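You operate a simulated robot arm through the tools that you are given. There is no shell and no other tool. Be economical: measure what you need, move in short steps, check, and stop when the job is done.

You are at the controls of a simulated robot arm. One attempt, no reset.

TASK
Put the yellow brush on the blue cover. Put the basket on the shelf of the white-legged bench. Put the round insert on the top of the white-legged bench away on the top of the microscope bench. Stack the pallet block that says "965" from the top of the white-legged bench on top of the pallet block that says "926". Do these in any order.

The check looks at the end state, three seconds after you hand in, the way a careful person would. Anything else that was tipped, shoved, dropped, spilled or broken makes it a failure. Lids that push on must go on centred and level and be pressed home; caps that screw on are set level and turned clockwise until they are tight.

THE ROBOT
A 7-joint arm with a two-finger gripper on a trunk, on a base that drives. Base frame: it is fixed to the floor where the robot stands at the start and does not move with it; the origin is under the middle of the robot, x ahead of it, y to its left, z up; the surface under the hand at the start is at about z = 780. Readings come in mm, degrees, newtons and seconds.
With the tool pointing down near the work surface it reaches from about 300 to 740 mm from the robot's upright axis, wherever it stands. Its first joint turns from -166.0 to 166.0 degrees. Places, roughly: basket (13x15x7 cm) [800, 0, 800]; blue cover [-1000, 4250, 1000]; pallet block [750, 500, 750]; round insert [750, 250, 750]; shelf of the white-legged bench [700, 600, 200]; top of the microscope bench [-3300, 300, 800]; yellow brush (4x3x11 cm) [600, 0, 800]. Payload 2.94 kg.
Tool frame: the origin (TCP) lies between the finger pads and is the grasp point; the fingertips stand 30 mm ahead of it; z points along the fingers, y is the line along which they close. The gripper opens to 138 mm. The gripper's body begins 109 mm behind the TCP.
Orientation is told as [roll, pitch, yaw] about the base's x, y, z axes, in that order, counted from this pose: with the fingers straight down and closing along the base's y, the tool's x points along the base's -x, its y along +y and its z along -z.

THE INTERFACE
- The arm moves only by the tool apply_moves. Its argument "series" is text: rows parted by semicolons, each of 6 numbers parted by spaces: the shift along the tool's x, y, z in mm, then the turn, a rotation vector about the tool's x, y, z in degrees. In form: x y z wx wy wz; .... A call has 1 to 10 rows; each row shifts and turns the commanded pose from where the row before left it, along the tool's axes as they then stand. "hand" is the opening, from 0 (shut) to 1 (fully open), set as the call begins (left out, the last holds). Rows are played at 5 a second. More than 50 mm and 8.6 degrees between two rows, or a gripper value outside its range, and nothing of the call is played. A pose out of reach is approached as far as the arm can. The call stops where the force on the tool passes 40 N (or 10 N more than at its start, if that is more) or the arm is blocked; 0.2 s more then pass. The fingers move at their own pace and stop on an object; they squeeze with about 33 N. The grip force told is the motor's: it shows also when the fingers shut on nothing. Time passes only in rows, and 0.2 s behind the last, so rows that do not move let the fingers close. It gives the time, the measured TCP pose, the force on the tool (base axes), the opening and the grip force at its end, in the units of the frame above (readings bear some noise), with the torque about the TCP (base axes, N m) and any sound that the robot's microphone picked up, and new pictures: "show" is both (left out), scene, wrist or none.
- Cameras (640 x 400 px; columns grow to the right, rows downward): "scene" is now at [0.2, 147, 1417.5]; the picture's right is [0.14, -0.99, 0.00], its down [-0.71, -0.10, -0.69] and it looks along [0.69, 0.10, -0.72] (base axes); focal length 265 px, centre (320, 200). "wrist" rides on the gripper at [71, 19, -146] in the tool frame; the picture's right is [-0.26, 0.97, 0.00], its down [-0.85, -0.23, -0.48] and it looks along [-0.46, -0.12, 0.88] (tool axes); focal length 280 px, centre (320, 200). There is no depth. A picture from a camera that has moved, and an enlarged one, comes with that camera's place and axes in the base frame and with its lens.
- raise_lower(by): slides the trunk up (or, below 0, down) by that many mm; the arm and the scene camera ride with it, the base frame stays. It gives what a move gives, with no picture.
- drive_base(legs): drives the robot by 1 to 6 legs, each [ahead, left, turn to the left] in mm, mm and degrees, along the robot's own axes; the way and the turn of a leg run together, so that a leg with both is an arc; at most 1500 mm and 180 degrees a leg. The arm and the cameras ride along, it lands a little off, and it stops where it bumps. It gives what a move gives, and a new picture of the scene camera.
- turn_head(pan, tilt): turns the head with the scene camera to pan (to the left, within 86 degrees either way) and tilt (down, from -29 to 69), counted from straight ahead of the robot. It gives what a move gives, and a new picture of the scene camera.
- enlarge(camera, box): a new picture of the part [left, top, right, bottom] of that camera's present view, enlarged. No time passes.
- sign_off(): hands the job in; it is judged then, once.

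Work in short steps. Places have to be worked out from the pictures, the camera data and where the tool is seen: move nearer, look again, correct. Check each grasp and each placing, and mend what went wrong. You have 165 turns and 260 pictures in all, those below and enlarged ones among them. Open the gripper and draw the arm clear of the work before you hand the job in, unless the task says otherwise; then end with one line.

The tools are called after "Emit:" by a JSON object that holds its "name" and its "arguments". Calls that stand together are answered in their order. apply_moves: Moves the arm, as the interface text tells. Its arguments: {"type":"object","properties":{"series":{"type":"string"},"hand":{"type":"number"},"show":{"type":"string","enum":["both","scene","wrist","none"]}},"required":["series"]} The other tools are called the same way: raise_lower (by) slides the trunk up or down; drive_base (legs) drives the base; turn_head (pan, tilt) turns the head that bears the scene camera; enlarge (camera, box) takes an enlarged picture of a part of a camera's view; sign_off () hands the job in.

At the start:

```text
clock: 0.0
tcp_pos: [424.7, 82.5, 1087.4]
orientation: [-0.1, 0.1, 0.0]
ft_force: [-0.9, 0.7, -0.2]
moment: [0.0, 0.03, 0.02]
gripper_width: 137.9
grip_force: 0.1
trunk travel left (down, up): [-275.0, 179.0]
robot x, y, heading: [0.4, -0.1, 0.1]
head pan, tilt: [8.0, 46.0]
```

scene: 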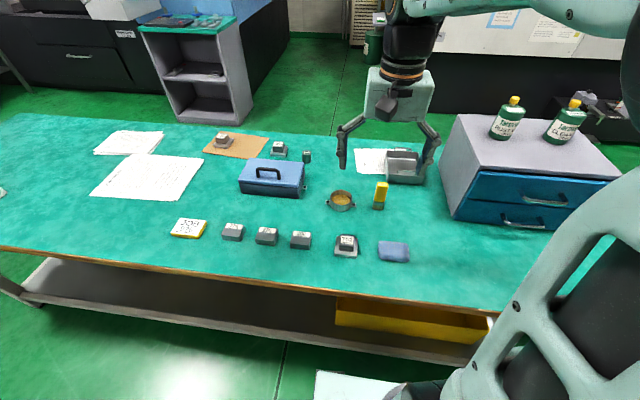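
wrist: 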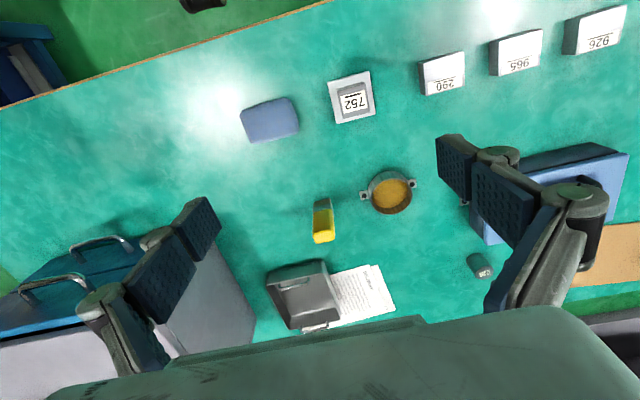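

I'll enlarge the starting scene to identify the objects.

Emit:
{"name": "enlarge", "arguments": {"camera": "scene", "box": [160, 120, 460, 280]}}

Emit:
{"name": "enlarge", "arguments": {"camera": "wrist", "box": [230, 30, 640, 340]}}

Emit:
{"name": "turn_head", "arguments": {"pan": 8, "tilt": 66}}

```text
2.13 times, centred on (310, 200) of scene
camera zoom: at [0.2, 147.0, 1417.5], right [0.14, -0.99, 0.0], down [-0.71, -0.1, -0.69], along [0.69, 0.1, -0.72], focal length 565 px, centre (341, 200)
```

zoom: 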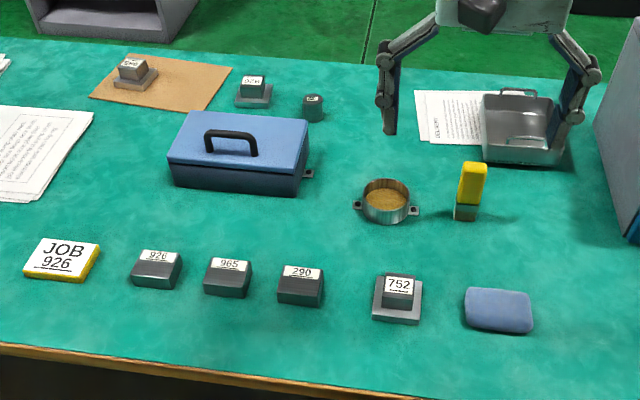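

```text
1.29 times, centred on (435, 185) of wrist
camera zoom: at [353.7, 103.0, 1232.6], right [0.26, 0.97, 0.0], down [0.85, -0.23, 0.48], along [0.46, -0.12, -0.88], focal length 362 px, centre (172, 219)
```

zoom: 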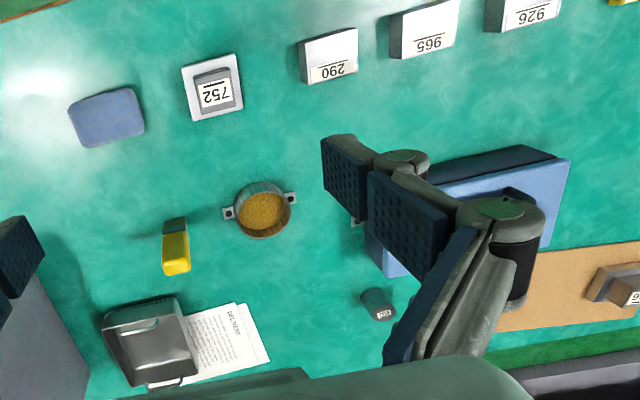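

```text
clock: 0.8
tcp_pos: [425.1, 83.3, 1086.7]
orientation: [0.0, 0.1, 0.0]
ft_force: [-0.1, 0.8, -1.2]
moment: [-0.01, 0.02, 0.01]
gripper_width: 138.1
grip_force: 0.1
trunk travel left (down, up): [-275.0, 179.0]
robot x, y, heading: [1.6, 2.7, -0.1]
head pan, tilt: [8.0, 66.0]
camera scene: at [-4.9, 146.1, 1409.6], right [0.14, -0.99, 0.0], down [-0.78, -0.11, -0.62], along [0.61, 0.08, -0.79], focal length 265 px, centre (320, 200)
```

scene: 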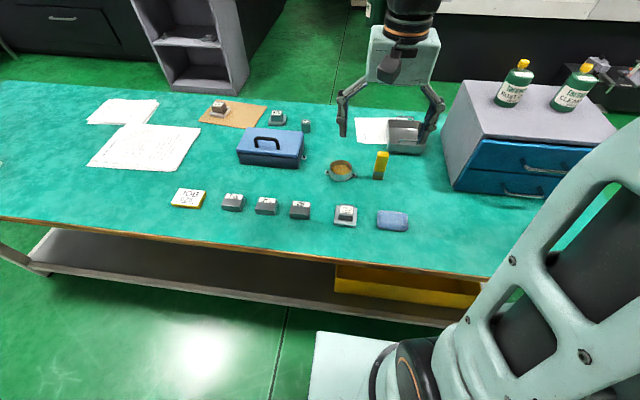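

I'll zoom in on the labels of the back pieces and the small cylinder.

Emit:
{"name": "enlarge", "arguments": {"camera": "scene", "box": [190, 90, 320, 170]}}

Emit:
{"name": "enlarge", "arguments": {"camera": "scene", "box": [160, 180, 320, 220]}}

Emit:
{"name": "enlarge", "arguments": {"camera": "scene", "box": [310, 110, 440, 240]}}

Emit:
{"name": "turn_head", "arguments": {"pan": 40, "tilt": 35}}

```text
4.92 times, centred on (255, 130) of scene
camera zoom: at [-4.9, 146.1, 1409.6], right [0.14, -0.99, 0.0], down [-0.78, -0.11, -0.62], along [0.61, 0.08, -0.79], focal length 1304 px, centre (640, 545)
```

zoom: 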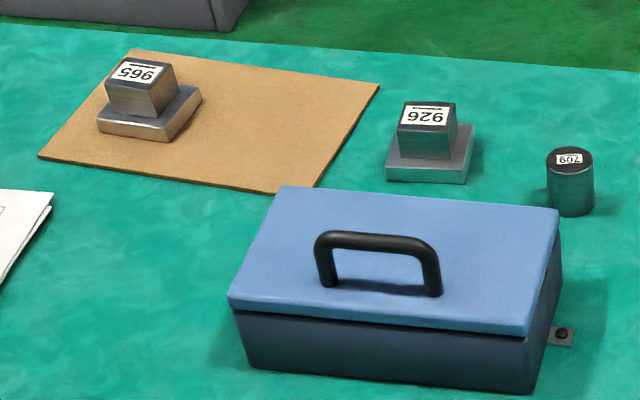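

```text
4.00 times, centred on (240, 200) of scene
camera zoom: at [-4.9, 146.1, 1409.6], right [0.14, -0.99, 0.0], down [-0.78, -0.11, -0.62], along [0.61, 0.08, -0.79], focal length 1060 px, centre (640, 200)
```

zoom: 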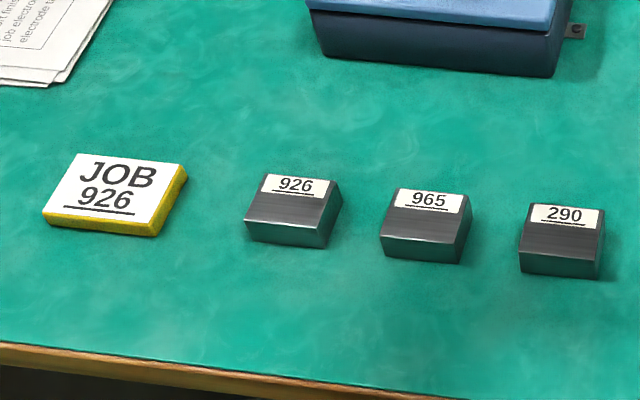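

```text
3.08 times, centred on (375, 175) of scene
camera zoom: at [-4.9, 146.1, 1409.6], right [0.14, -0.99, 0.0], down [-0.78, -0.11, -0.62], along [0.61, 0.08, -0.79], focal length 815 px, centre (151, 277)
```

zoom: 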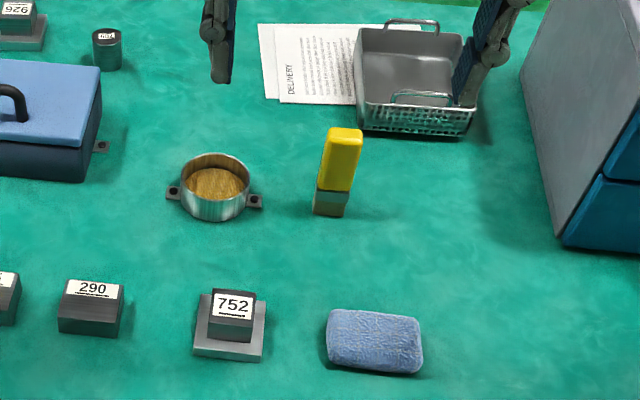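

```text
clock: 1.8
tcp_pos: [424.9, 84.0, 1087.6]
orientation: [0.0, 0.0, 0.0]
ft_force: [0.7, 0.3, 0.0]
moment: [0.0, -0.01, 0.0]
gripper_width: 137.9
grip_force: 0.0
trunk travel left (down, up): [-275.0, 179.0]
robot x, y, heading: [1.0, 0.6, -0.2]
head pan, tilt: [40.0, 35.0]
camera scene: at [-11.9, 192.3, 1433.7], right [0.64, -0.77, 0.0], down [-0.44, -0.37, -0.82], along [0.63, 0.53, -0.57], focal length 265 px, centre (320, 200)
```

scene: 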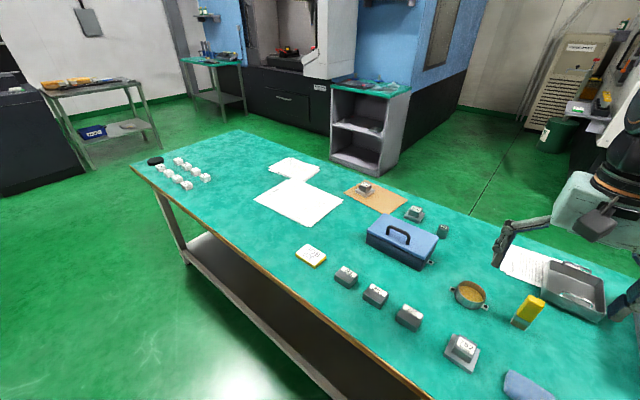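

I'll zoom in on the far-left pieces and on the plate-mounted blocks.

Emit:
{"name": "enlarge", "arguments": {"camera": "scene", "box": [140, 145, 220, 195]}}

Emit:
{"name": "enlarge", "arguments": {"camera": "scene", "box": [340, 170, 460, 245]}}

Emit:
{"name": "enlarge", "arguments": {"camera": "scene", "box": [320, 70, 420, 145]}}

Emit:
{"name": "enlarge", "arguments": {"camera": "scene", "box": [30, 60, 170, 160]}}

Emit:
{"name": "enlarge", "arguments": {"camera": "scene", "box": [250, 150, 350, 230]}}

```text
8.00 times, centred on (180, 170) of scene
camera zoom: at [-11.9, 192.3, 1433.7], right [0.64, -0.77, 0.0], down [-0.44, -0.37, -0.82], along [0.63, 0.53, -0.57], focal length 2119 px, centre (1440, 440)
```

zoom: 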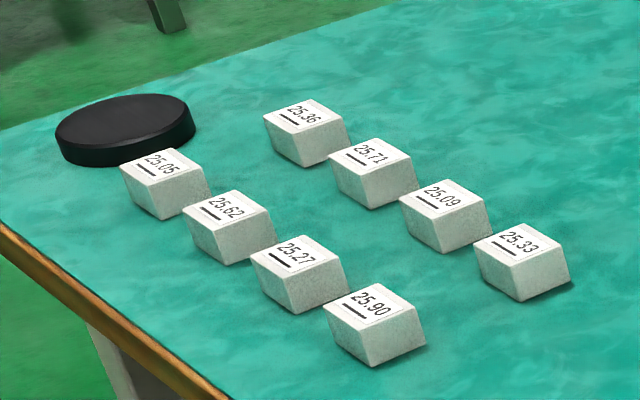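

```text
5.33 times, centred on (400, 208) of scene
camera zoom: at [-11.9, 192.3, 1433.7], right [0.64, -0.77, 0.0], down [-0.44, -0.37, -0.82], along [0.63, 0.53, -0.57], focal length 1413 px, centre (-107, 160)
```

zoom: 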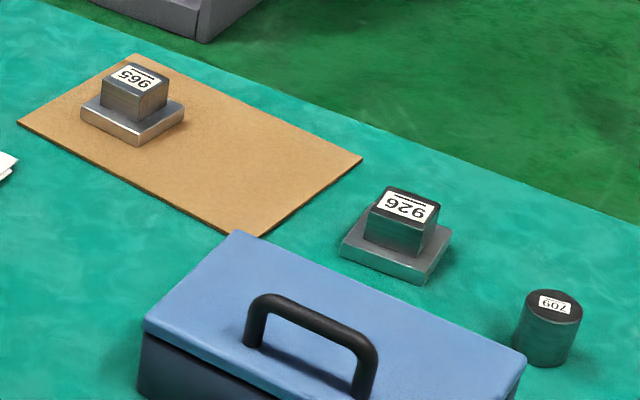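

```text
5.33 times, centred on (370, 108) of scene
camera zoom: at [-11.9, 192.3, 1433.7], right [0.64, -0.77, 0.0], down [-0.44, -0.37, -0.82], along [0.63, 0.53, -0.57], focal length 1413 px, centre (53, 693)
```

zoom: 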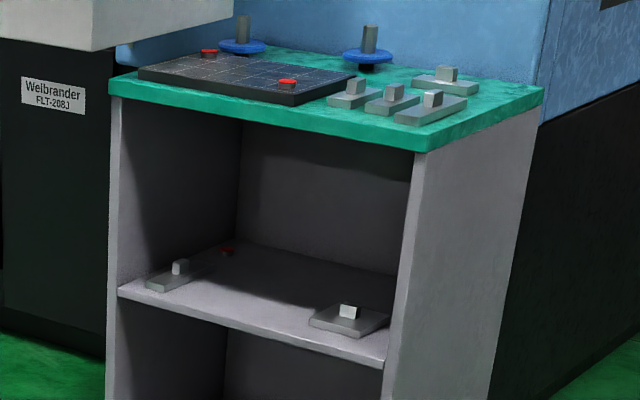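

```text
4.00 times, centred on (100, 110) of scene
camera zoom: at [-11.9, 192.3, 1433.7], right [0.64, -0.77, 0.0], down [-0.44, -0.37, -0.82], along [0.63, 0.53, -0.57], focal length 1060 px, centre (1200, 560)
```

zoom: 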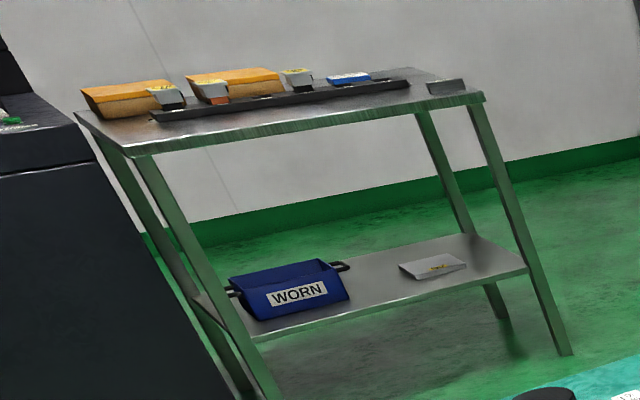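

```text
5.00 times, centred on (300, 190) of scene
camera zoom: at [-11.9, 192.3, 1433.7], right [0.64, -0.77, 0.0], down [-0.44, -0.37, -0.82], along [0.63, 0.53, -0.57], focal length 1324 px, centre (420, 250)
```

zoom: 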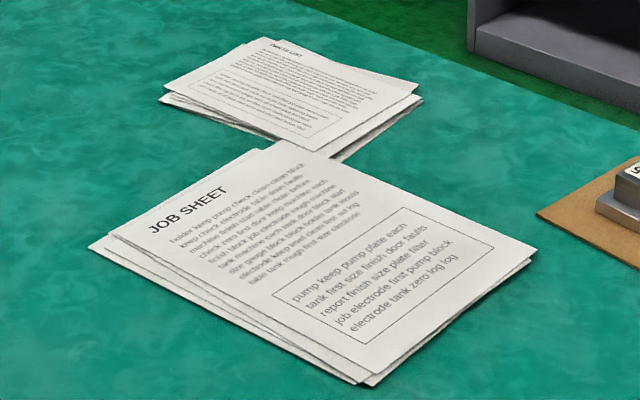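

The brush stands at about (598, 45), about 890 at its top. I'll zoom in to see how it is turned and look straight down at the base-to-bench clearance.

Emit:
{"name": "enlarge", "arguments": {"camera": "wrist", "box": [260, 170, 380, 260]}}

Emit:
{"name": "turn_head", "arguments": {"pan": -10, "tilt": 69}}

```text
4.44 times, centred on (320, 215) of wrist
camera zoom: at [353.6, 103.0, 1232.8], right [0.26, 0.97, 0.0], down [0.85, -0.23, 0.48], along [0.46, -0.12, -0.88], focal length 1246 px, centre (320, 133)
```

zoom: 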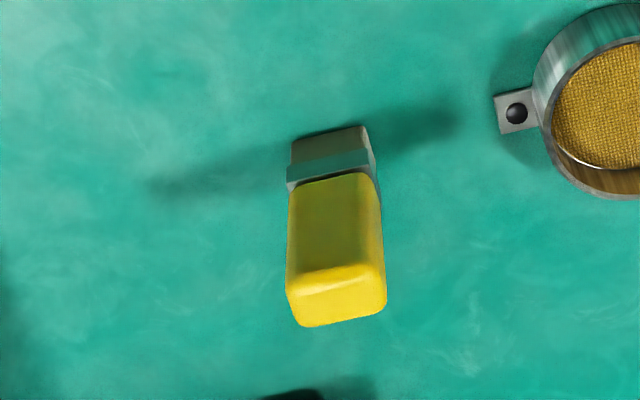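

```text
clock: 3.0
tcp_pos: [423.9, 83.8, 1088.4]
orientation: [0.0, -0.3, 0.0]
ft_force: [0.1, 1.0, 0.0]
moment: [-0.03, 0.04, 0.01]
gripper_width: 138.0
grip_force: 0.0
trunk travel left (down, up): [-275.0, 179.0]
robot x, y, heading: [3.2, -2.6, 0.1]
head pan, tilt: [-10.0, 68.8]
camera scene: at [-18.7, 144.9, 1394.6], right [0.15, -0.99, 0.0], down [-0.89, -0.13, -0.43], along [0.43, 0.06, -0.9], focal length 265 px, centre (320, 200)
```

scene: 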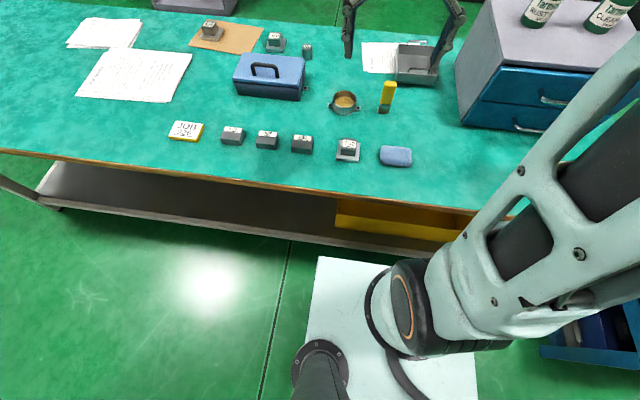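

The brush is turned about 7° and roughly 3 cm wide along y. I move above it with the fingers half open.

Emit:
{"name": "apply_moves", "arguments": {"series": "-34.8 -7.8 31.6 0 0 0;-34.8 -7.8 31.6 0 0 0;-34.8 -7.8 31.6 0 0 0;-34.8 -7.8 31.6 0 0 0;-34.8 -7.8 31.6 0 0 7;0 0 0 0 0 0;0 0 0 0 0 0", "hand": 0.55}}

```text
clock: 4.6
tcp_pos: [598.8, 42.3, 928.0]
orientation: [0.0, 0.0, -7.1]
ft_force: [0.3, 0.4, 0.4]
moment: [0.0, -0.01, -0.03]
gripper_width: 76.1
grip_force: 0.1
trunk travel left (down, up): [-275.0, 179.0]
robot x, y, heading: [-3.1, 1.1, 0.0]
head pan, tilt: [-10.0, 68.8]
camera scene: at [-24.6, 126.1, 1390.0], right [-0.17, -0.98, 0.0], down [-0.92, 0.16, -0.36], along [0.36, -0.06, -0.93], focal length 265 px, centre (320, 200)
camera wrist: at [531.7, 70.9, 1073.8], right [0.38, 0.93, 0.0], down [0.81, -0.33, 0.48], along [0.44, -0.18, -0.88], focal length 280 px, centre (320, 200)
```

scene: 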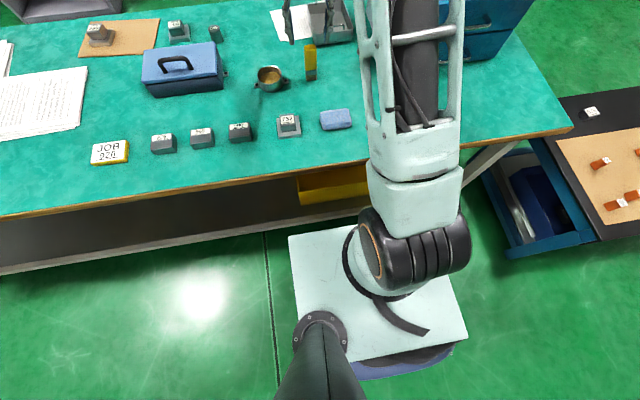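
wrist: 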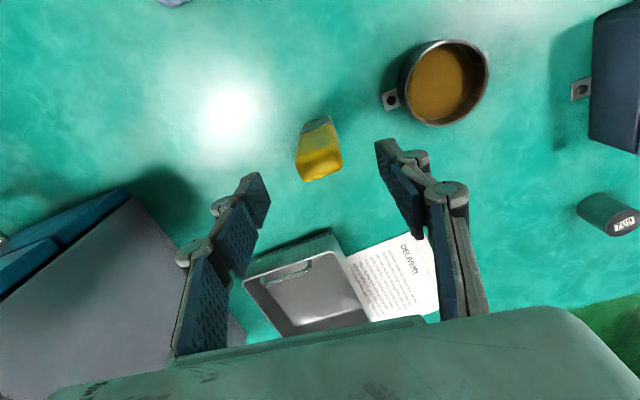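

The brush sits centred between the fingers; I descend to grip height.

Emit:
{"name": "apply_moves", "arguments": {"series": "0 1 38 0 0 0;0 1 38 0 0 0;0 0 0 0 0 0", "show": "wrist"}}

Emit:
{"name": "apply_moves", "arguments": {"series": "0 0 0 0 0 0;0 0 0 0 0 0;0 0 0 0 0 0;0 0 0 0 0 0", "hand": 0, "show": "wrist"}}

```text
clock: 5.4
tcp_pos: [598.8, 45.0, 851.1]
orientation: [0.0, -0.1, -7.0]
ft_force: [-0.4, 0.2, -0.8]
moment: [0.0, 0.01, 0.0]
gripper_width: 76.1
grip_force: 0.1
trunk travel left (down, up): [-275.0, 179.0]
robot x, y, heading: [-4.5, 2.6, -0.2]
head pan, tilt: [-10.0, 68.8]
camera wrist: at [532.0, 73.0, 998.0], right [0.38, 0.93, 0.0], down [0.81, -0.33, 0.48], along [0.44, -0.18, -0.88], focal length 280 px, centre (320, 200)
```

wrist: 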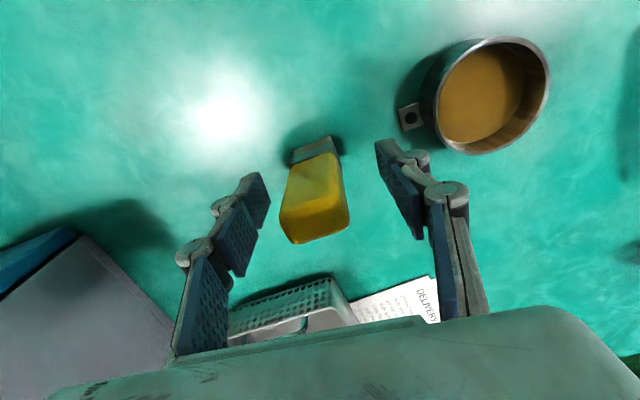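

```text
clock: 6.4
tcp_pos: [600.7, 46.1, 852.3]
orientation: [0.0, 0.1, -7.0]
ft_force: [-0.5, -0.4, 0.1]
moment: [-0.01, 0.0, 0.03]
gripper_width: 32.7
grip_force: 33.0
trunk travel left (down, up): [-275.0, 179.0]
robot x, y, heading: [0.7, -0.7, -0.0]
head pan, tilt: [-10.0, 68.8]
camera wrist: at [531.9, 72.9, 998.2], right [0.38, 0.93, 0.0], down [0.81, -0.33, 0.48], along [0.44, -0.18, -0.88], focal length 280 px, centre (320, 200)
```

wrist: 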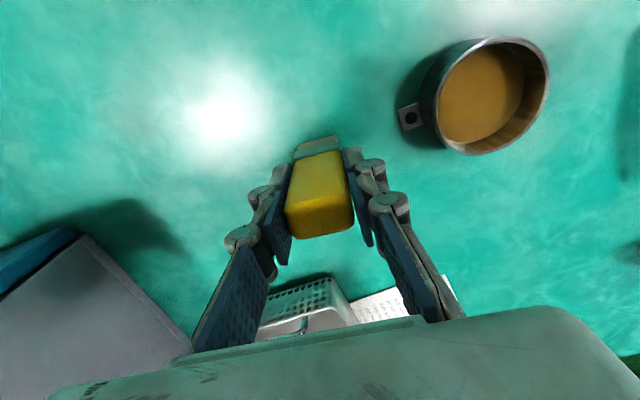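

The brush is gripped, 32.7 mm wide, with its bottom 72 mm below the TCP. I lift it and draw it back over the robot.

Emit:
{"name": "apply_moves", "arguments": {"series": "0 0 -48 0 0 0;0 0 -48 0 0 0;0 0 -48 0 0 0;0 0 -48 0 0 0;0 0 -48 0 0 0;48 0 0 0 0 0;48 0 0 0 0 0;48 0 0 0 0 0;48 0 0 0 0 0", "show": "none"}}

Emit:
{"name": "turn_head", "arguments": {"pan": 80, "tilt": 20}}

```text
clock: 8.4
tcp_pos: [411.8, 67.3, 1080.2]
orientation: [-0.5, 2.0, -7.4]
ft_force: [1.8, 0.2, -0.1]
moment: [-0.01, 0.05, 0.02]
gripper_width: 33.0
grip_force: 33.2
trunk travel left (down, up): [-275.0, 179.0]
robot x, y, heading: [1.4, 0.6, -0.2]
head pan, tilt: [-10.0, 68.8]
```

```text
clock: 10.0
tcp_pos: [409.5, 70.4, 1081.1]
orientation: [-0.6, 1.6, -7.0]
ft_force: [0.4, -0.1, 0.2]
moment: [0.0, -0.02, 0.03]
gripper_width: 32.9
grip_force: 33.4
trunk travel left (down, up): [-275.0, 179.0]
robot x, y, heading: [0.2, 3.3, -0.2]
head pan, tilt: [80.0, 20.0]
camera scene: at [-23.6, 124.5, 1390.8], right [-0.2, -0.98, 0.0], down [-0.91, 0.18, -0.38], along [0.37, -0.07, -0.93], focal length 265 px, centre (320, 200)
```

scene: 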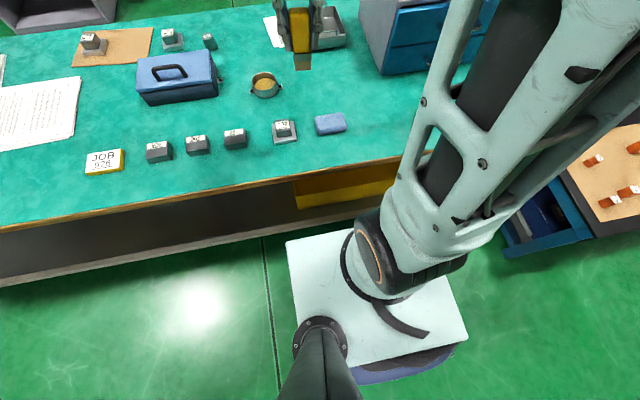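

The picture hadn't caught up with the head yet; I ask again.

Emit:
{"name": "turn_head", "arguments": {"pan": 80, "tilt": 18}}

```text
clock: 10.7
tcp_pos: [409.3, 70.3, 1082.7]
orientation: [-0.4, 1.7, -7.1]
ft_force: [0.1, -0.3, -1.0]
moment: [-0.02, 0.02, -0.01]
gripper_width: 32.8
grip_force: 33.2
trunk travel left (down, up): [-275.0, 179.0]
robot x, y, heading: [-2.2, -2.1, -0.0]
head pan, tilt: [80.0, 18.0]
camera scene: at [-23.6, 124.1, 1391.0], right [-0.21, -0.98, 0.0], down [-0.91, 0.19, -0.38], along [0.37, -0.08, -0.93], focal length 265 px, centre (320, 200)
```

scene: 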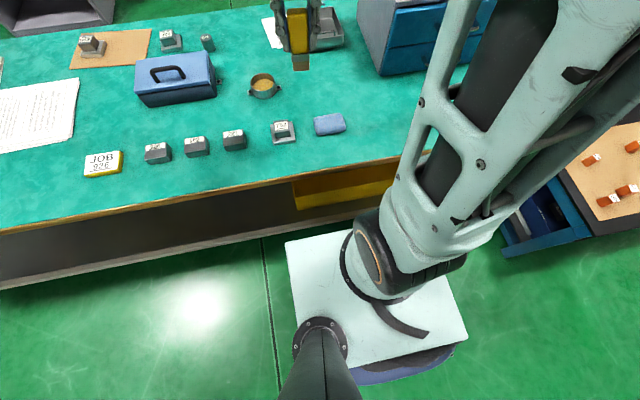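

Emit:
{"name": "apply_moves", "arguments": {"series": "0 0 0 0 0 0;0 0 0 0 0 0;0 0 0 0 0 0;0 0 0 0 0 0", "show": "scene"}}

```text
clock: 11.7
tcp_pos: [408.8, 69.9, 1083.9]
orientation: [-0.4, 1.4, -6.9]
ft_force: [-0.7, 0.5, -0.5]
moment: [0.0, 0.02, -0.01]
gripper_width: 32.6
grip_force: 32.7
trunk travel left (down, up): [-275.0, 179.0]
robot x, y, heading: [-1.0, 0.0, -0.2]
head pan, tilt: [80.0, 18.0]
camera scene: at [-23.4, 123.5, 1391.2], right [-0.22, -0.98, 0.0], down [-0.9, 0.2, -0.38], along [0.37, -0.08, -0.92], focal length 265 px, centre (320, 200)
```

scene: 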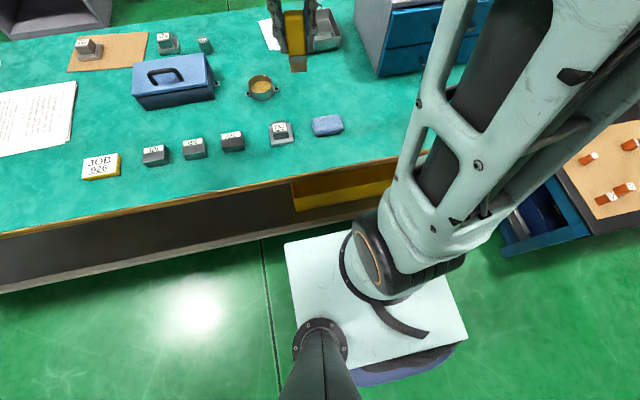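

The head seems blocked, and the arm reads 10 mm off its command, so the retracted elbow may be touching the head. I move the hand forward and left.

Emit:
{"name": "apply_moves", "arguments": {"series": "-40 0 0 0 0 0;-40 0 0 0 0 0;0 0 0 0 0 0;0 0 0 0 0 0;0 0 0 0 0 0;0 0 0 0 0 0", "show": "scene"}}

```text
clock: 13.1
tcp_pos: [488.5, 60.1, 1093.7]
orientation: [0.0, 0.0, -7.1]
ft_force: [-0.2, 0.6, -1.1]
moment: [0.0, -0.03, 0.0]
gripper_width: 32.8
grip_force: 33.4
trunk travel left (down, up): [-275.0, 179.0]
robot x, y, heading: [-0.3, -0.8, 0.1]
head pan, tilt: [80.0, 18.0]
camera scene: at [-63.3, 227.7, 1460.8], right [0.98, -0.17, 0.0], down [-0.05, -0.3, -0.95], along [0.17, 0.94, -0.31], focal length 265 px, centre (320, 200)
```

scene: 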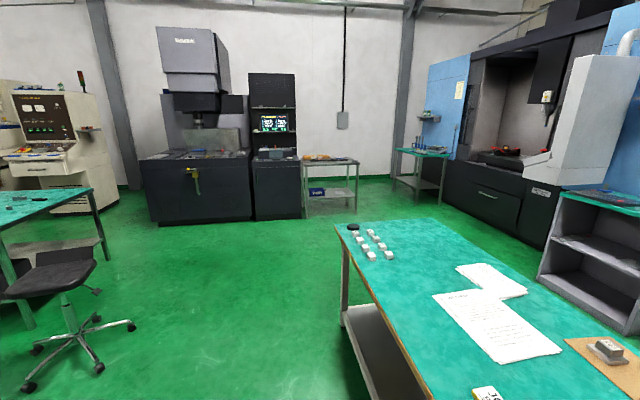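

The head is free now. The blue cover should lie near pixel (207,149), on the sinker machine; I zoom in there and on the left bench.

Emit:
{"name": "enlarge", "arguments": {"camera": "scene", "box": [130, 100, 310, 210]}}

Emit:
{"name": "enlarge", "arguments": {"camera": "scene", "box": [0, 80, 140, 240]}}

```text
3.56 times, centred on (220, 155) of scene
camera zoom: at [-63.3, 227.7, 1460.8], right [0.98, -0.17, 0.0], down [-0.05, -0.3, -0.95], along [0.17, 0.94, -0.31], focal length 942 px, centre (676, 360)
```

zoom: 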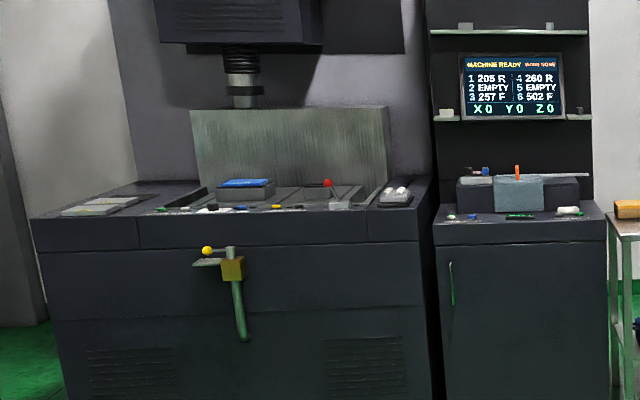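

```text
2.50 times, centred on (70, 160) of scene
camera zoom: at [-63.3, 227.7, 1460.8], right [0.98, -0.17, 0.0], down [-0.05, -0.3, -0.95], along [0.17, 0.94, -0.31], focal length 662 px, centre (945, 300)
```

zoom: 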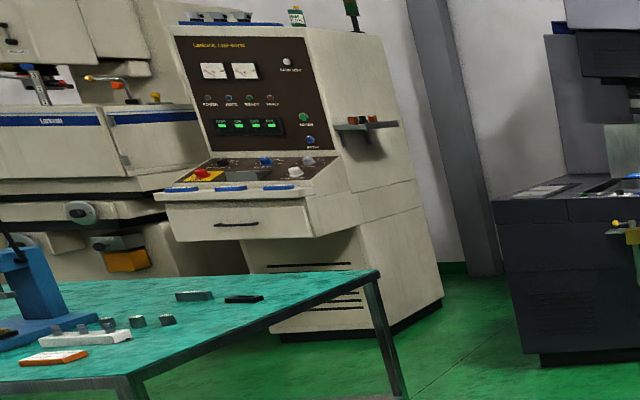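

The blue cover is the blue lid on the grey block on the machine table, about (-1000, 4100–4250). I'll back off, go left down the free corridor, turn to face +y, and look again.

Emit:
{"name": "drive_base", "arguments": {"legs": [[-450, 0, 0], [0, 1400, 0], [0, 1200, 0], [0, 0, 90], [0, 550, 0]]}}

Emit:
{"name": "turn_head", "arguments": {"pan": 0, "tilt": 20}}

Emit:
{"name": "apply_moves", "arguments": {"series": "0 0 0 0 0 0;0 0 0 0 0 0;0 0 0 0 0 0;0 0 0 0 0 0;0 0 0 0 0 0"}}

```text
clock: 15.7
tcp_pos: [60.7, 61.3, 1094.9]
orientation: [0.0, -0.1, -6.8]
ft_force: [0.2, -0.5, -1.1]
moment: [0.04, -0.02, 0.01]
gripper_width: 33.2
grip_force: 32.8
trunk travel left (down, up): [-275.0, 179.0]
robot x, y, heading: [-426.0, -0.0, 0.1]
head pan, tilt: [80.0, 18.0]
stopped in leg 1: the robot was blocked; the commanded pose is now the measured one
camera scene: at [-492.2, 226.2, 1460.8], right [0.99, -0.17, 0.0], down [-0.05, -0.3, -0.95], along [0.16, 0.94, -0.31], focal length 265 px, centre (320, 200)
```

scene: 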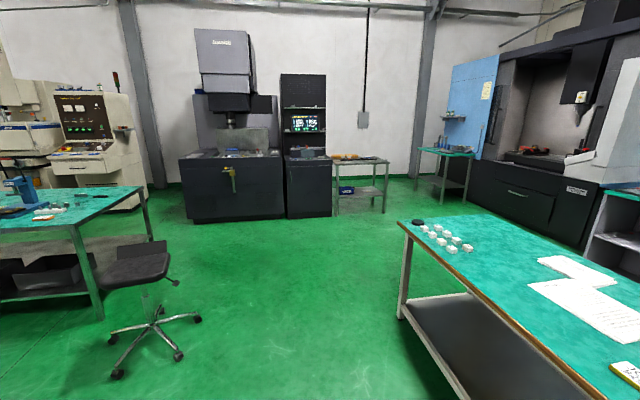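

```text
clock: 17.2
tcp_pos: [60.9, 63.7, 1094.1]
orientation: [0.1, -0.1, -6.7]
ft_force: [-0.3, 0.1, -0.2]
moment: [-0.02, -0.04, 0.06]
gripper_width: 32.9
grip_force: 33.1
trunk travel left (down, up): [-275.0, 179.0]
robot x, y, heading: [-426.5, 1.4, 0.3]
head pan, tilt: [0.0, 20.0]
camera scene: at [-414.6, 134.8, 1457.6], right [0.01, -1.0, 0.0], down [-0.34, 0.0, -0.94], along [0.94, 0.01, -0.34], focal length 265 px, centre (320, 200)
```

scene: 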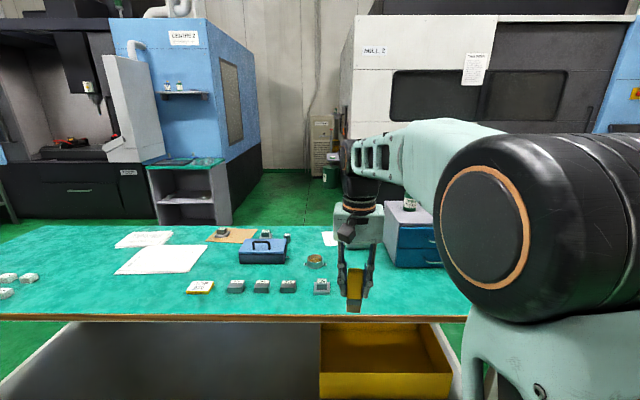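

```text
clock: 18.4
tcp_pos: [61.7, 62.7, 1096.0]
orientation: [-0.1, -0.1, -6.8]
ft_force: [0.4, 1.0, -0.8]
moment: [0.0, 0.0, 0.0]
gripper_width: 33.4
grip_force: 33.0
trunk travel left (down, up): [-275.0, 179.0]
robot x, y, heading: [-428.1, -0.1, 0.3]
head pan, tilt: [0.0, 20.0]
camera scene: at [-414.6, 134.8, 1457.6], right [0.01, -1.0, 0.0], down [-0.34, 0.0, -0.94], along [0.94, 0.01, -0.34], focal length 265 px, centre (320, 200)
camera wrist: at [-7.3, 89.5, 1239.4], right [0.37, 0.93, 0.0], down [0.82, -0.33, 0.48], along [0.44, -0.18, -0.88], focal length 280 px, centre (320, 200)
```

scene: 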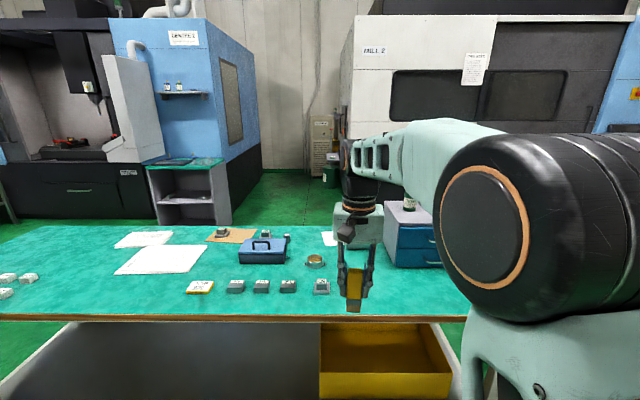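
wrist: 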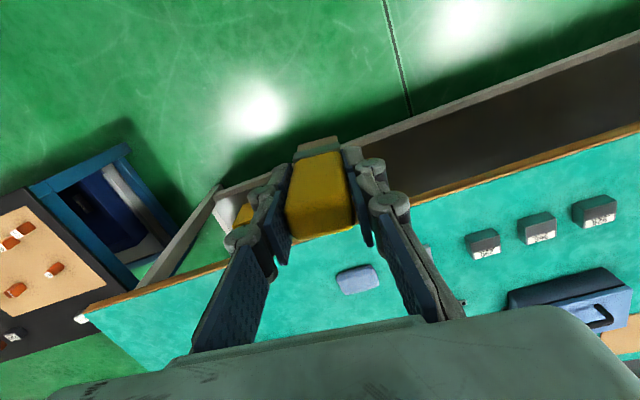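

I bumped something behind at x ≈ -426. I go forward a bit and drive left instead.

Emit:
{"name": "drive_base", "arguments": {"legs": [[70, 0, 0], [0, 1400, 0], [0, 1200, 0], [0, 0, 90], [0, 600, 0]]}}

```text
clock: 51.3
tcp_pos: [-1035.4, 3110.9, 1094.5]
orientation: [0.0, -0.1, 82.9]
ft_force: [0.4, -0.4, -0.6]
moment: [-0.04, 0.04, 0.02]
gripper_width: 33.2
grip_force: 33.1
trunk travel left (down, up): [-275.0, 179.0]
robot x, y, heading: [-971.6, 2619.3, 90.0]
head pan, tilt: [0.0, 20.0]
camera scene: at [-1108.7, 2635.5, 1457.6], right [1.0, 0.0, 0.0], down [0.0, -0.34, -0.94], along [0.0, 0.94, -0.34], focal length 265 px, centre (320, 200)
```

scene: 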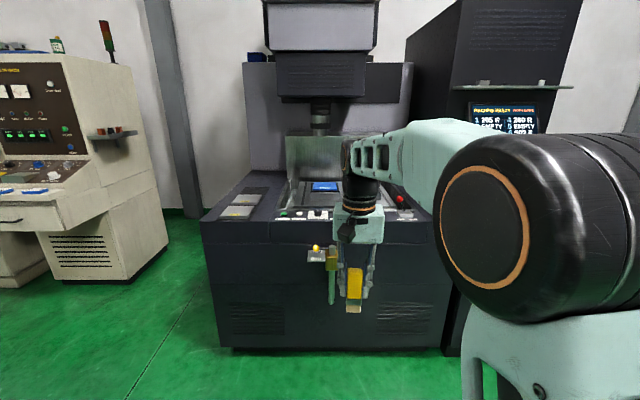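

I'm facing the machine; the cover is around (-1077, ~4200, ~975). I zoom in for a better look.

Emit:
{"name": "enlarge", "arguments": {"camera": "scene", "box": [200, 130, 460, 320]}}

```text
2.11 times, centred on (330, 225) of scene
camera zoom: at [-1108.7, 2635.5, 1457.6], right [1.0, 0.0, 0.0], down [0.0, -0.34, -0.94], along [0.0, 0.94, -0.34], focal length 558 px, centre (299, 147)
```

zoom: 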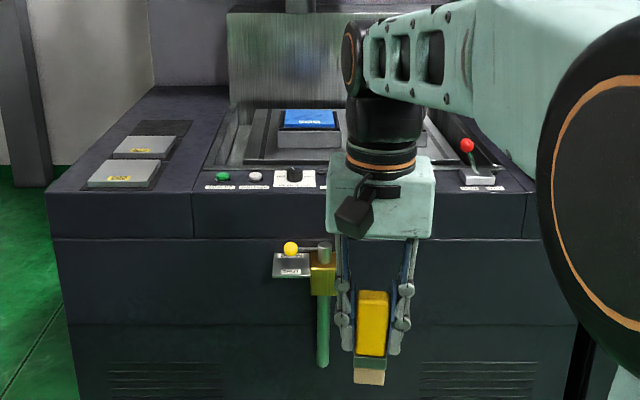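

Vertical placement would put the wrist into the spindle head, so I'll lay the brush down with the tool horizontal. To keep the wrist camera on top, I first turn the hand about 173° around its axis in free space.

Emit:
{"name": "apply_moves", "arguments": {"series": "0 0 0 0 0 8.24;0 0 0 0 0 8.24;0 0 0 0 0 8.24;0 0 0 0 0 8.24;0 0 0 0 0 8.24;0 0 0 0 0 8.24;0 0 0 0 0 8.24;0 0 0 0 0 8.24;0 0 0 0 0 8.24;0 0 0 0 0 8.24", "show": "none"}}

Emit:
{"name": "apply_moves", "arguments": {"series": "0 0 0 0 0 8.24;0 0 0 0 0 8.24;0 0 0 0 0 8.24;0 0 0 0 0 8.24;0 0 0 0 0 8.24;0 0 0 0 0 8.24;0 0 0 0 0 8.24;0 0 0 0 0 8.24;0 0 0 0 0 8.24;0 0 0 0 0 8.24", "show": "scene"}}

```text
clock: 53.5
tcp_pos: [-1034.2, 3109.7, 1093.5]
orientation: [0.2, 0.0, 0.5]
ft_force: [0.0, -0.3, 0.4]
moment: [0.03, -0.03, 0.0]
gripper_width: 32.7
grip_force: 32.9
trunk travel left (down, up): [-275.0, 179.0]
robot x, y, heading: [-971.2, 2622.1, 90.0]
head pan, tilt: [0.0, 20.0]
```

```text
clock: 55.7
tcp_pos: [-1035.8, 3110.1, 1094.6]
orientation: [0.0, -0.1, -81.9]
ft_force: [0.0, -0.2, -0.5]
moment: [0.0, 0.01, 0.0]
gripper_width: 33.1
grip_force: 33.1
trunk travel left (down, up): [-275.0, 179.0]
robot x, y, heading: [-975.6, 2620.0, 90.2]
head pan, tilt: [0.0, 20.0]
camera scene: at [-1109.8, 2635.4, 1457.4], right [1.0, 0.0, 0.0], down [0.0, -0.34, -0.94], along [0.0, 0.94, -0.34], focal length 265 px, centre (320, 200)
```

scene: 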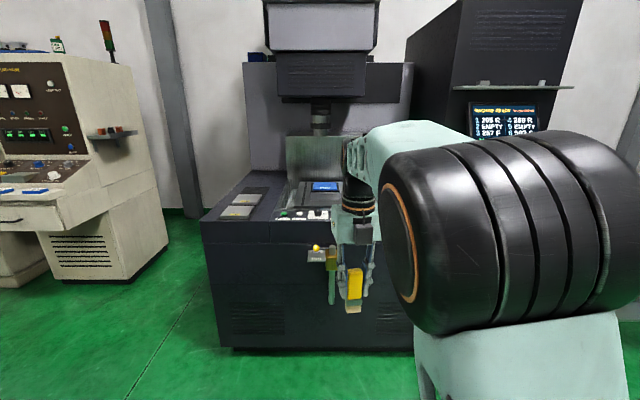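

The flip worked. I finish the yaw and pitch the tool forward while extending it a little.

Emit:
{"name": "apply_moves", "arguments": {"series": "0 0 0 0 0 8.1;20 0 0 0 8.6 0;19.8 0 3 0 8.6 0;19.1 0 5.9 0 8.6 0;18 0 8.7 0 8.6 0;16.5 0 11.3 0 8.6 0;14.6 0 13.6 0 8.6 0;12.4 0 15.7 0 8.6 0;9.9 0 17.4 0 8.6 0;7.2 0 18.6 0 8.6 0", "show": "none"}}

Emit:
{"name": "apply_moves", "arguments": {"series": "0 0 0 0 8.6 0;0 0 0 0 4 0;0 0 0 0 0 0;0 0 0 0 0 0"}}

```text
clock: 57.9
tcp_pos: [-1032.0, 3290.4, 1095.3]
orientation: [-1.2, 77.5, -91.2]
ft_force: [2.0, -0.6, -0.3]
moment: [0.0, 0.04, 0.2]
gripper_width: 0.1
grip_force: 28.2
trunk travel left (down, up): [-275.0, 179.0]
robot x, y, heading: [-972.1, 2620.7, 89.8]
head pan, tilt: [0.0, 20.0]
```

```text
clock: 58.9
tcp_pos: [-1035.0, 3290.7, 1094.8]
orientation: [-173.1, 89.9, 97.1]
ft_force: [-0.3, -1.1, 0.0]
moment: [0.03, -0.02, 0.01]
gripper_width: 0.0
grip_force: 28.3
trunk travel left (down, up): [-275.0, 179.0]
robot x, y, heading: [-973.3, 2621.2, 90.2]
head pan, tilt: [0.0, 20.0]
camera scene: at [-1108.6, 2635.4, 1457.6], right [1.0, 0.0, 0.0], down [0.0, -0.34, -0.94], along [0.0, 0.94, -0.34], focal length 265 px, centre (320, 200)
camera wrist: at [-1015.2, 3144.3, 1165.5], right [0.96, 0.0, -0.26], down [-0.23, -0.47, -0.85], along [-0.13, 0.88, -0.46], focal length 280 px, centre (320, 200)
```

scene: 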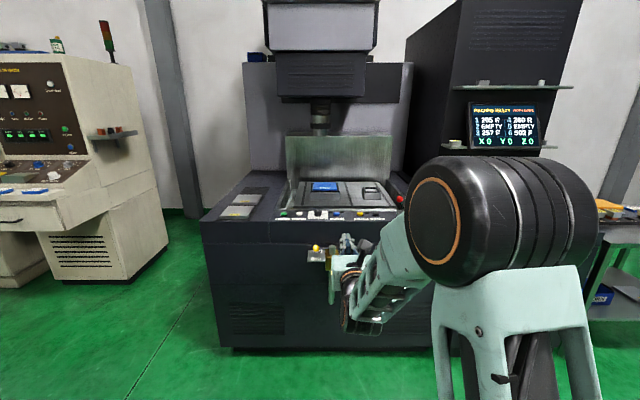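
wrist: 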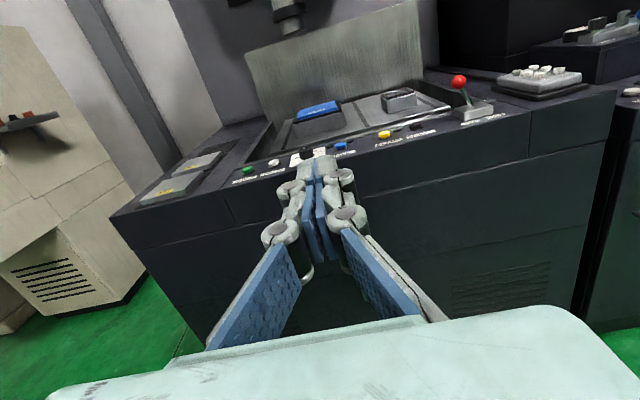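

The brush slipped out during the pitch motion. I look down at the floor to find it.

Emit:
{"name": "turn_head", "arguments": {"pan": 0, "tilt": 60}}

Emit:
{"name": "apply_moves", "arguments": {"series": "0 0 0 0 0 0;0 0 0 0 0 0", "show": "scene"}}

```text
clock: 60.0
tcp_pos: [-1034.8, 3289.4, 1095.9]
orientation: [-171.9, 89.9, 98.2]
ft_force: [0.9, 0.3, -0.3]
moment: [0.01, 0.01, 0.01]
gripper_width: 0.0
grip_force: 28.5
trunk travel left (down, up): [-275.0, 179.0]
robot x, y, heading: [-975.2, 2621.5, 90.1]
head pan, tilt: [0.0, 60.0]
camera scene: at [-1108.6, 2609.0, 1399.5], right [1.0, 0.0, 0.0], down [0.0, -0.87, -0.5], along [0.0, 0.5, -0.87], focal length 265 px, centre (320, 200)
```

scene: 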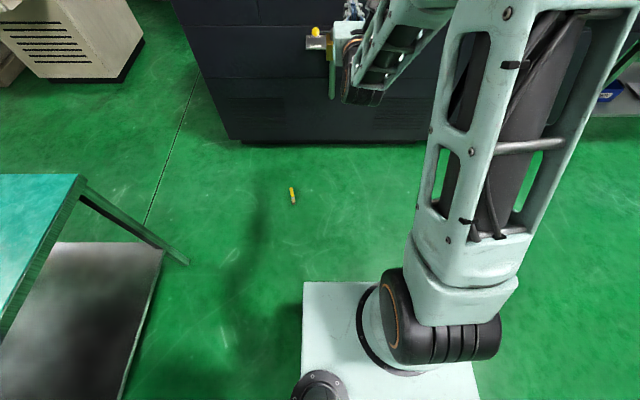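

```text
clock: 60.5
tcp_pos: [-1034.9, 3289.8, 1095.2]
orientation: [-171.9, 89.9, 98.2]
ft_force: [-0.3, 0.6, 0.0]
moment: [-0.02, 0.01, 0.01]
gripper_width: 0.0
grip_force: 28.8
trunk travel left (down, up): [-275.0, 179.0]
robot x, y, heading: [-971.9, 2621.1, 89.8]
head pan, tilt: [0.0, 60.0]
camera scene: at [-1108.6, 2609.0, 1399.4], right [1.0, 0.0, 0.0], down [0.0, -0.87, -0.5], along [0.0, 0.5, -0.87], focal length 265 px, centre (320, 200)
```

scene: 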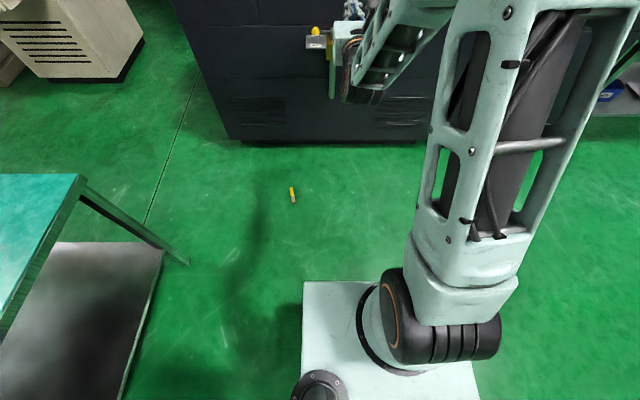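

The brush lies on the floor at about (-1273, 3447). Triangulating also shows the spindle is well behind the cover (cover centre ≈ (-1080, 4205, 975)), so a vertical placement will be fine. I reverse the pitch.

Emit:
{"name": "apply_moves", "arguments": {"series": "0 0 0 0 -8.6 0;-4.4 0 -19.5 0 -8.6 0;-7.2 0 -18.6 0 -8.6 0;-9.9 0 -17.4 0 -8.6 0;-12.4 0 -15.7 0 -8.6 0;-14.6 0 -13.6 0 -8.6 0;-16.5 0 -11.3 0 -8.6 0;-18 0 -8.7 0 -8.6 0;-19.1 0 -5.9 0 -8.6 0;-19.8 0 -3 0 -8.6 0", "show": "none", "hand": 0.5}}

Emit:
{"name": "apply_moves", "arguments": {"series": "0 0 0 0 -4 0;0 0 0 0 0 -8;0 0 0 0 0 -8.24;0 0 0 0 0 -8.24;0 0 0 0 0 -8.24;0 0 0 0 0 -8.24;0 0 0 0 0 -8.24;0 0 0 0 0 -8.24;0 0 0 0 0 -8.24;0 0 0 0 0 -8.24", "show": "none"}}

Emit:
{"name": "apply_moves", "arguments": {"series": "0 0 0 0 0 -8.24;0 0 0 0 0 -8.24;0 0 0 0 0 -8.24;0 0 0 0 0 -8.24;0 0 0 0 0 -8.24;0 0 0 0 0 -8.24;0 0 0 0 0 -8.24;0 0 0 0 0 -8.24;0 0 0 0 0 -8.24;0 0 0 0 0 -8.24", "show": "scene"}}

```text
clock: 62.8
tcp_pos: [-1025.5, 3128.8, 1077.2]
orientation: [1.3, 9.6, -91.6]
ft_force: [0.0, 0.7, 0.6]
moment: [0.02, 0.02, 0.03]
gripper_width: 69.2
grip_force: 0.1
out of reach, approached as far as the arm can: row 4, 5
trunk travel left (down, up): [-275.0, 179.0]
robot x, y, heading: [-977.4, 2621.2, 90.0]
head pan, tilt: [0.0, 60.0]
```

```text
clock: 65.0
tcp_pos: [-1025.4, 3129.8, 1073.4]
orientation: [5.8, 0.3, -17.8]
ft_force: [0.1, -0.1, -0.8]
moment: [-0.01, 0.04, 0.05]
gripper_width: 69.0
grip_force: 0.0
trunk travel left (down, up): [-275.0, 179.0]
robot x, y, heading: [-974.8, 2619.7, 90.1]
head pan, tilt: [0.0, 60.0]
```

```text
clock: 67.2
tcp_pos: [-1025.5, 3129.1, 1073.7]
orientation: [1.2, -5.8, 64.5]
ft_force: [-0.1, -0.2, -0.6]
moment: [-0.02, 0.02, 0.0]
gripper_width: 69.0
grip_force: 0.1
trunk travel left (down, up): [-275.0, 179.0]
robot x, y, heading: [-976.9, 2621.4, 90.2]
head pan, tilt: [0.0, 60.0]
camera scene: at [-1108.6, 2609.0, 1399.5], right [1.0, 0.0, 0.0], down [0.0, -0.87, -0.5], along [0.0, 0.5, -0.87], focal length 265 px, centre (320, 200)
```

scene: 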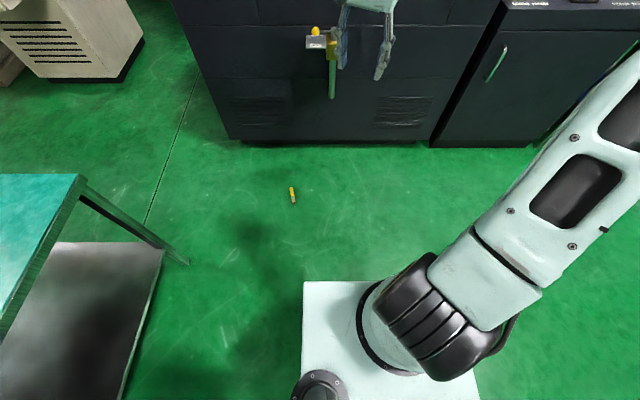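

The hand is nearly upright again. I fix its tilt and yaw, then drive so the brush is about 520 mm ahead.

Emit:
{"name": "apply_moves", "arguments": {"series": "0 0 0 1.2 5.8 0;0 0 0 0 0 -8.5;0 0 0 0 0 -8.5;0 0 0 0 0 -8.5;0 0 0 0 0 0", "show": "none"}}

Emit:
{"name": "drive_base", "arguments": {"legs": [[300, 250, 0]]}}

Emit:
{"name": "raise_lower", "arguments": {"by": -260}}

Emit:
{"name": "apply_moves", "arguments": {"series": "0 0 0 0 0 0"}}

```text
clock: 68.3
tcp_pos: [-1024.6, 3128.2, 1074.8]
orientation: [-0.1, -0.1, 90.0]
ft_force: [-1.2, 0.1, -0.4]
moment: [-0.01, -0.02, -0.01]
gripper_width: 68.8
grip_force: 0.0
trunk travel left (down, up): [-275.0, 179.0]
robot x, y, heading: [-974.2, 2621.2, 89.8]
head pan, tilt: [0.0, 60.0]
```

```text
clock: 71.1
tcp_pos: [-1270.7, 3428.8, 1072.4]
orientation: [-0.1, 0.0, 90.2]
ft_force: [1.7, 0.6, 0.1]
moment: [0.0, 0.0, -0.01]
gripper_width: 69.0
grip_force: 0.1
trunk travel left (down, up): [-275.0, 179.0]
robot x, y, heading: [-1218.6, 2920.5, 90.4]
head pan, tilt: [0.0, 60.0]
camera scene: at [-1353.5, 2909.0, 1399.4], right [1.0, 0.0, 0.0], down [0.0, -0.87, -0.5], along [0.0, 0.5, -0.87], focal length 265 px, centre (320, 200)
```

scene: 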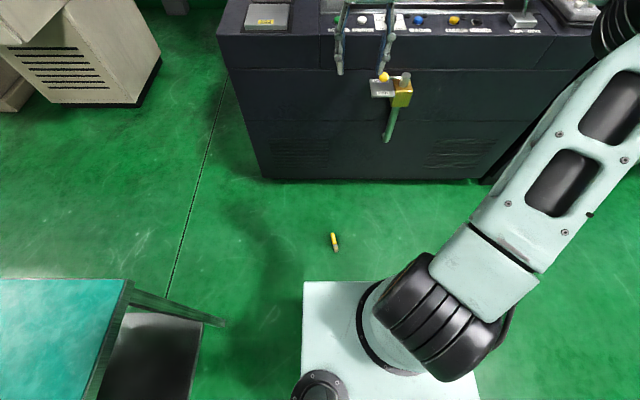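

```text
clock: 73.8
tcp_pos: [-1270.9, 3429.5, 812.4]
orientation: [0.0, -0.1, 90.2]
ft_force: [1.0, -0.7, 0.5]
moment: [0.03, -0.02, -0.02]
gripper_width: 69.2
grip_force: 0.1
trunk travel left (down, up): [-15.0, 439.0]
robot x, y, heading: [-1217.2, 2923.0, 90.3]
head pan, tilt: [0.0, 60.0]
```

```text
clock: 74.2
tcp_pos: [-1271.6, 3429.0, 813.3]
orientation: [-0.1, -0.1, 90.2]
ft_force: [0.4, -0.4, -0.6]
moment: [-0.03, 0.03, 0.04]
gripper_width: 69.4
grip_force: 0.0
trunk travel left (down, up): [-15.0, 439.0]
robot x, y, heading: [-1217.8, 2923.2, 90.0]
head pan, tilt: [0.0, 60.0]
camera scene: at [-1353.4, 2909.0, 1139.5], right [1.0, 0.0, 0.0], down [0.0, -0.87, -0.5], along [0.0, 0.5, -0.87], focal length 265 px, centre (320, 200)
camera wrist: at [-1290.3, 3358.7, 958.8], right [-0.97, 0.26, 0.0], down [0.23, 0.85, 0.48], along [0.13, 0.46, -0.88], focal length 280 px, centre (320, 200)
```

scene: 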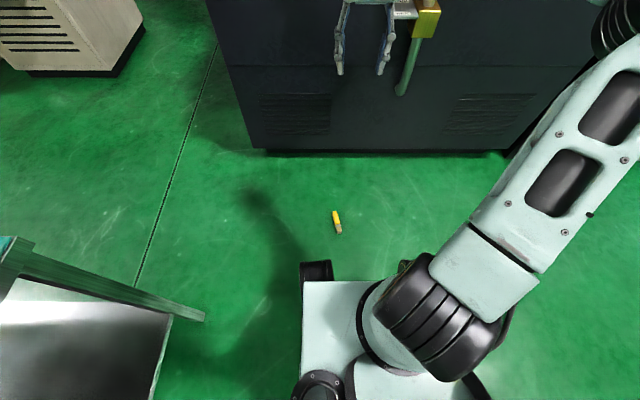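
wrist: 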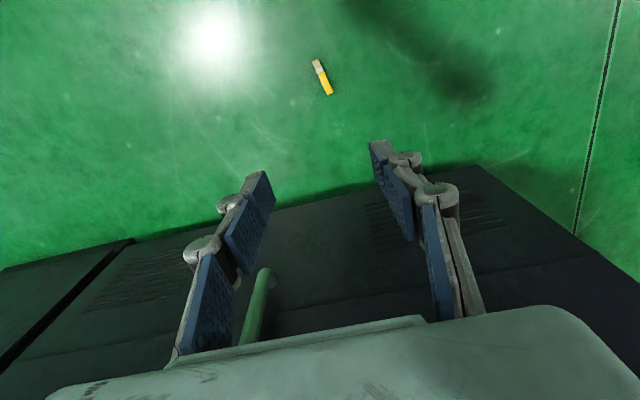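

The brush is at (-1272, 3438), axis about 9° off y. I align the yaw and descend in stages.

Emit:
{"name": "apply_moves", "arguments": {"series": "-4.5 -0.5 49 0 0 -8.6;-4.5 0 49 0 0 0;0 0 49 0 0 0;0 0 49 0 0 0;0 0 49 0 0 0;0 0 49 0 0 0;0 0 49 0 0 0;0 0 49 0 0 0;0 0 49 0 0 0;0 0 49 0 0 0", "show": "wrist"}}

```text
clock: 76.4
tcp_pos: [-1270.7, 3442.0, 322.7]
orientation: [-0.1, 0.1, 98.7]
ft_force: [0.3, -0.4, 0.1]
moment: [-0.01, 0.01, 0.02]
gripper_width: 68.9
grip_force: 0.0
trunk travel left (down, up): [-15.0, 439.0]
robot x, y, heading: [-1224.7, 2920.9, 90.1]
head pan, tilt: [0.0, 60.0]
camera wrist: at [-1278.0, 3368.6, 467.6], right [-0.99, 0.11, 0.0], down [0.1, 0.87, 0.48], along [0.06, 0.47, -0.88], focal length 280 px, centre (320, 200)
```

wrist: 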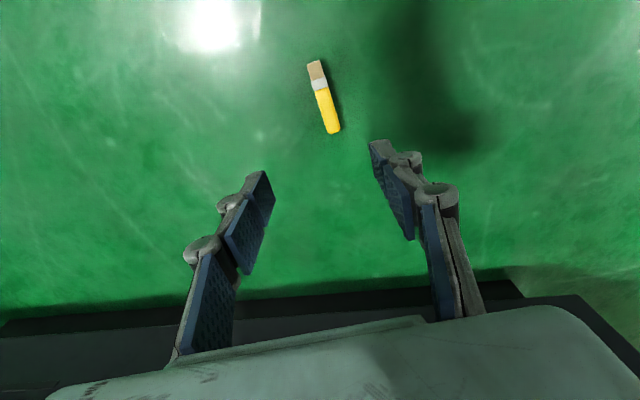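

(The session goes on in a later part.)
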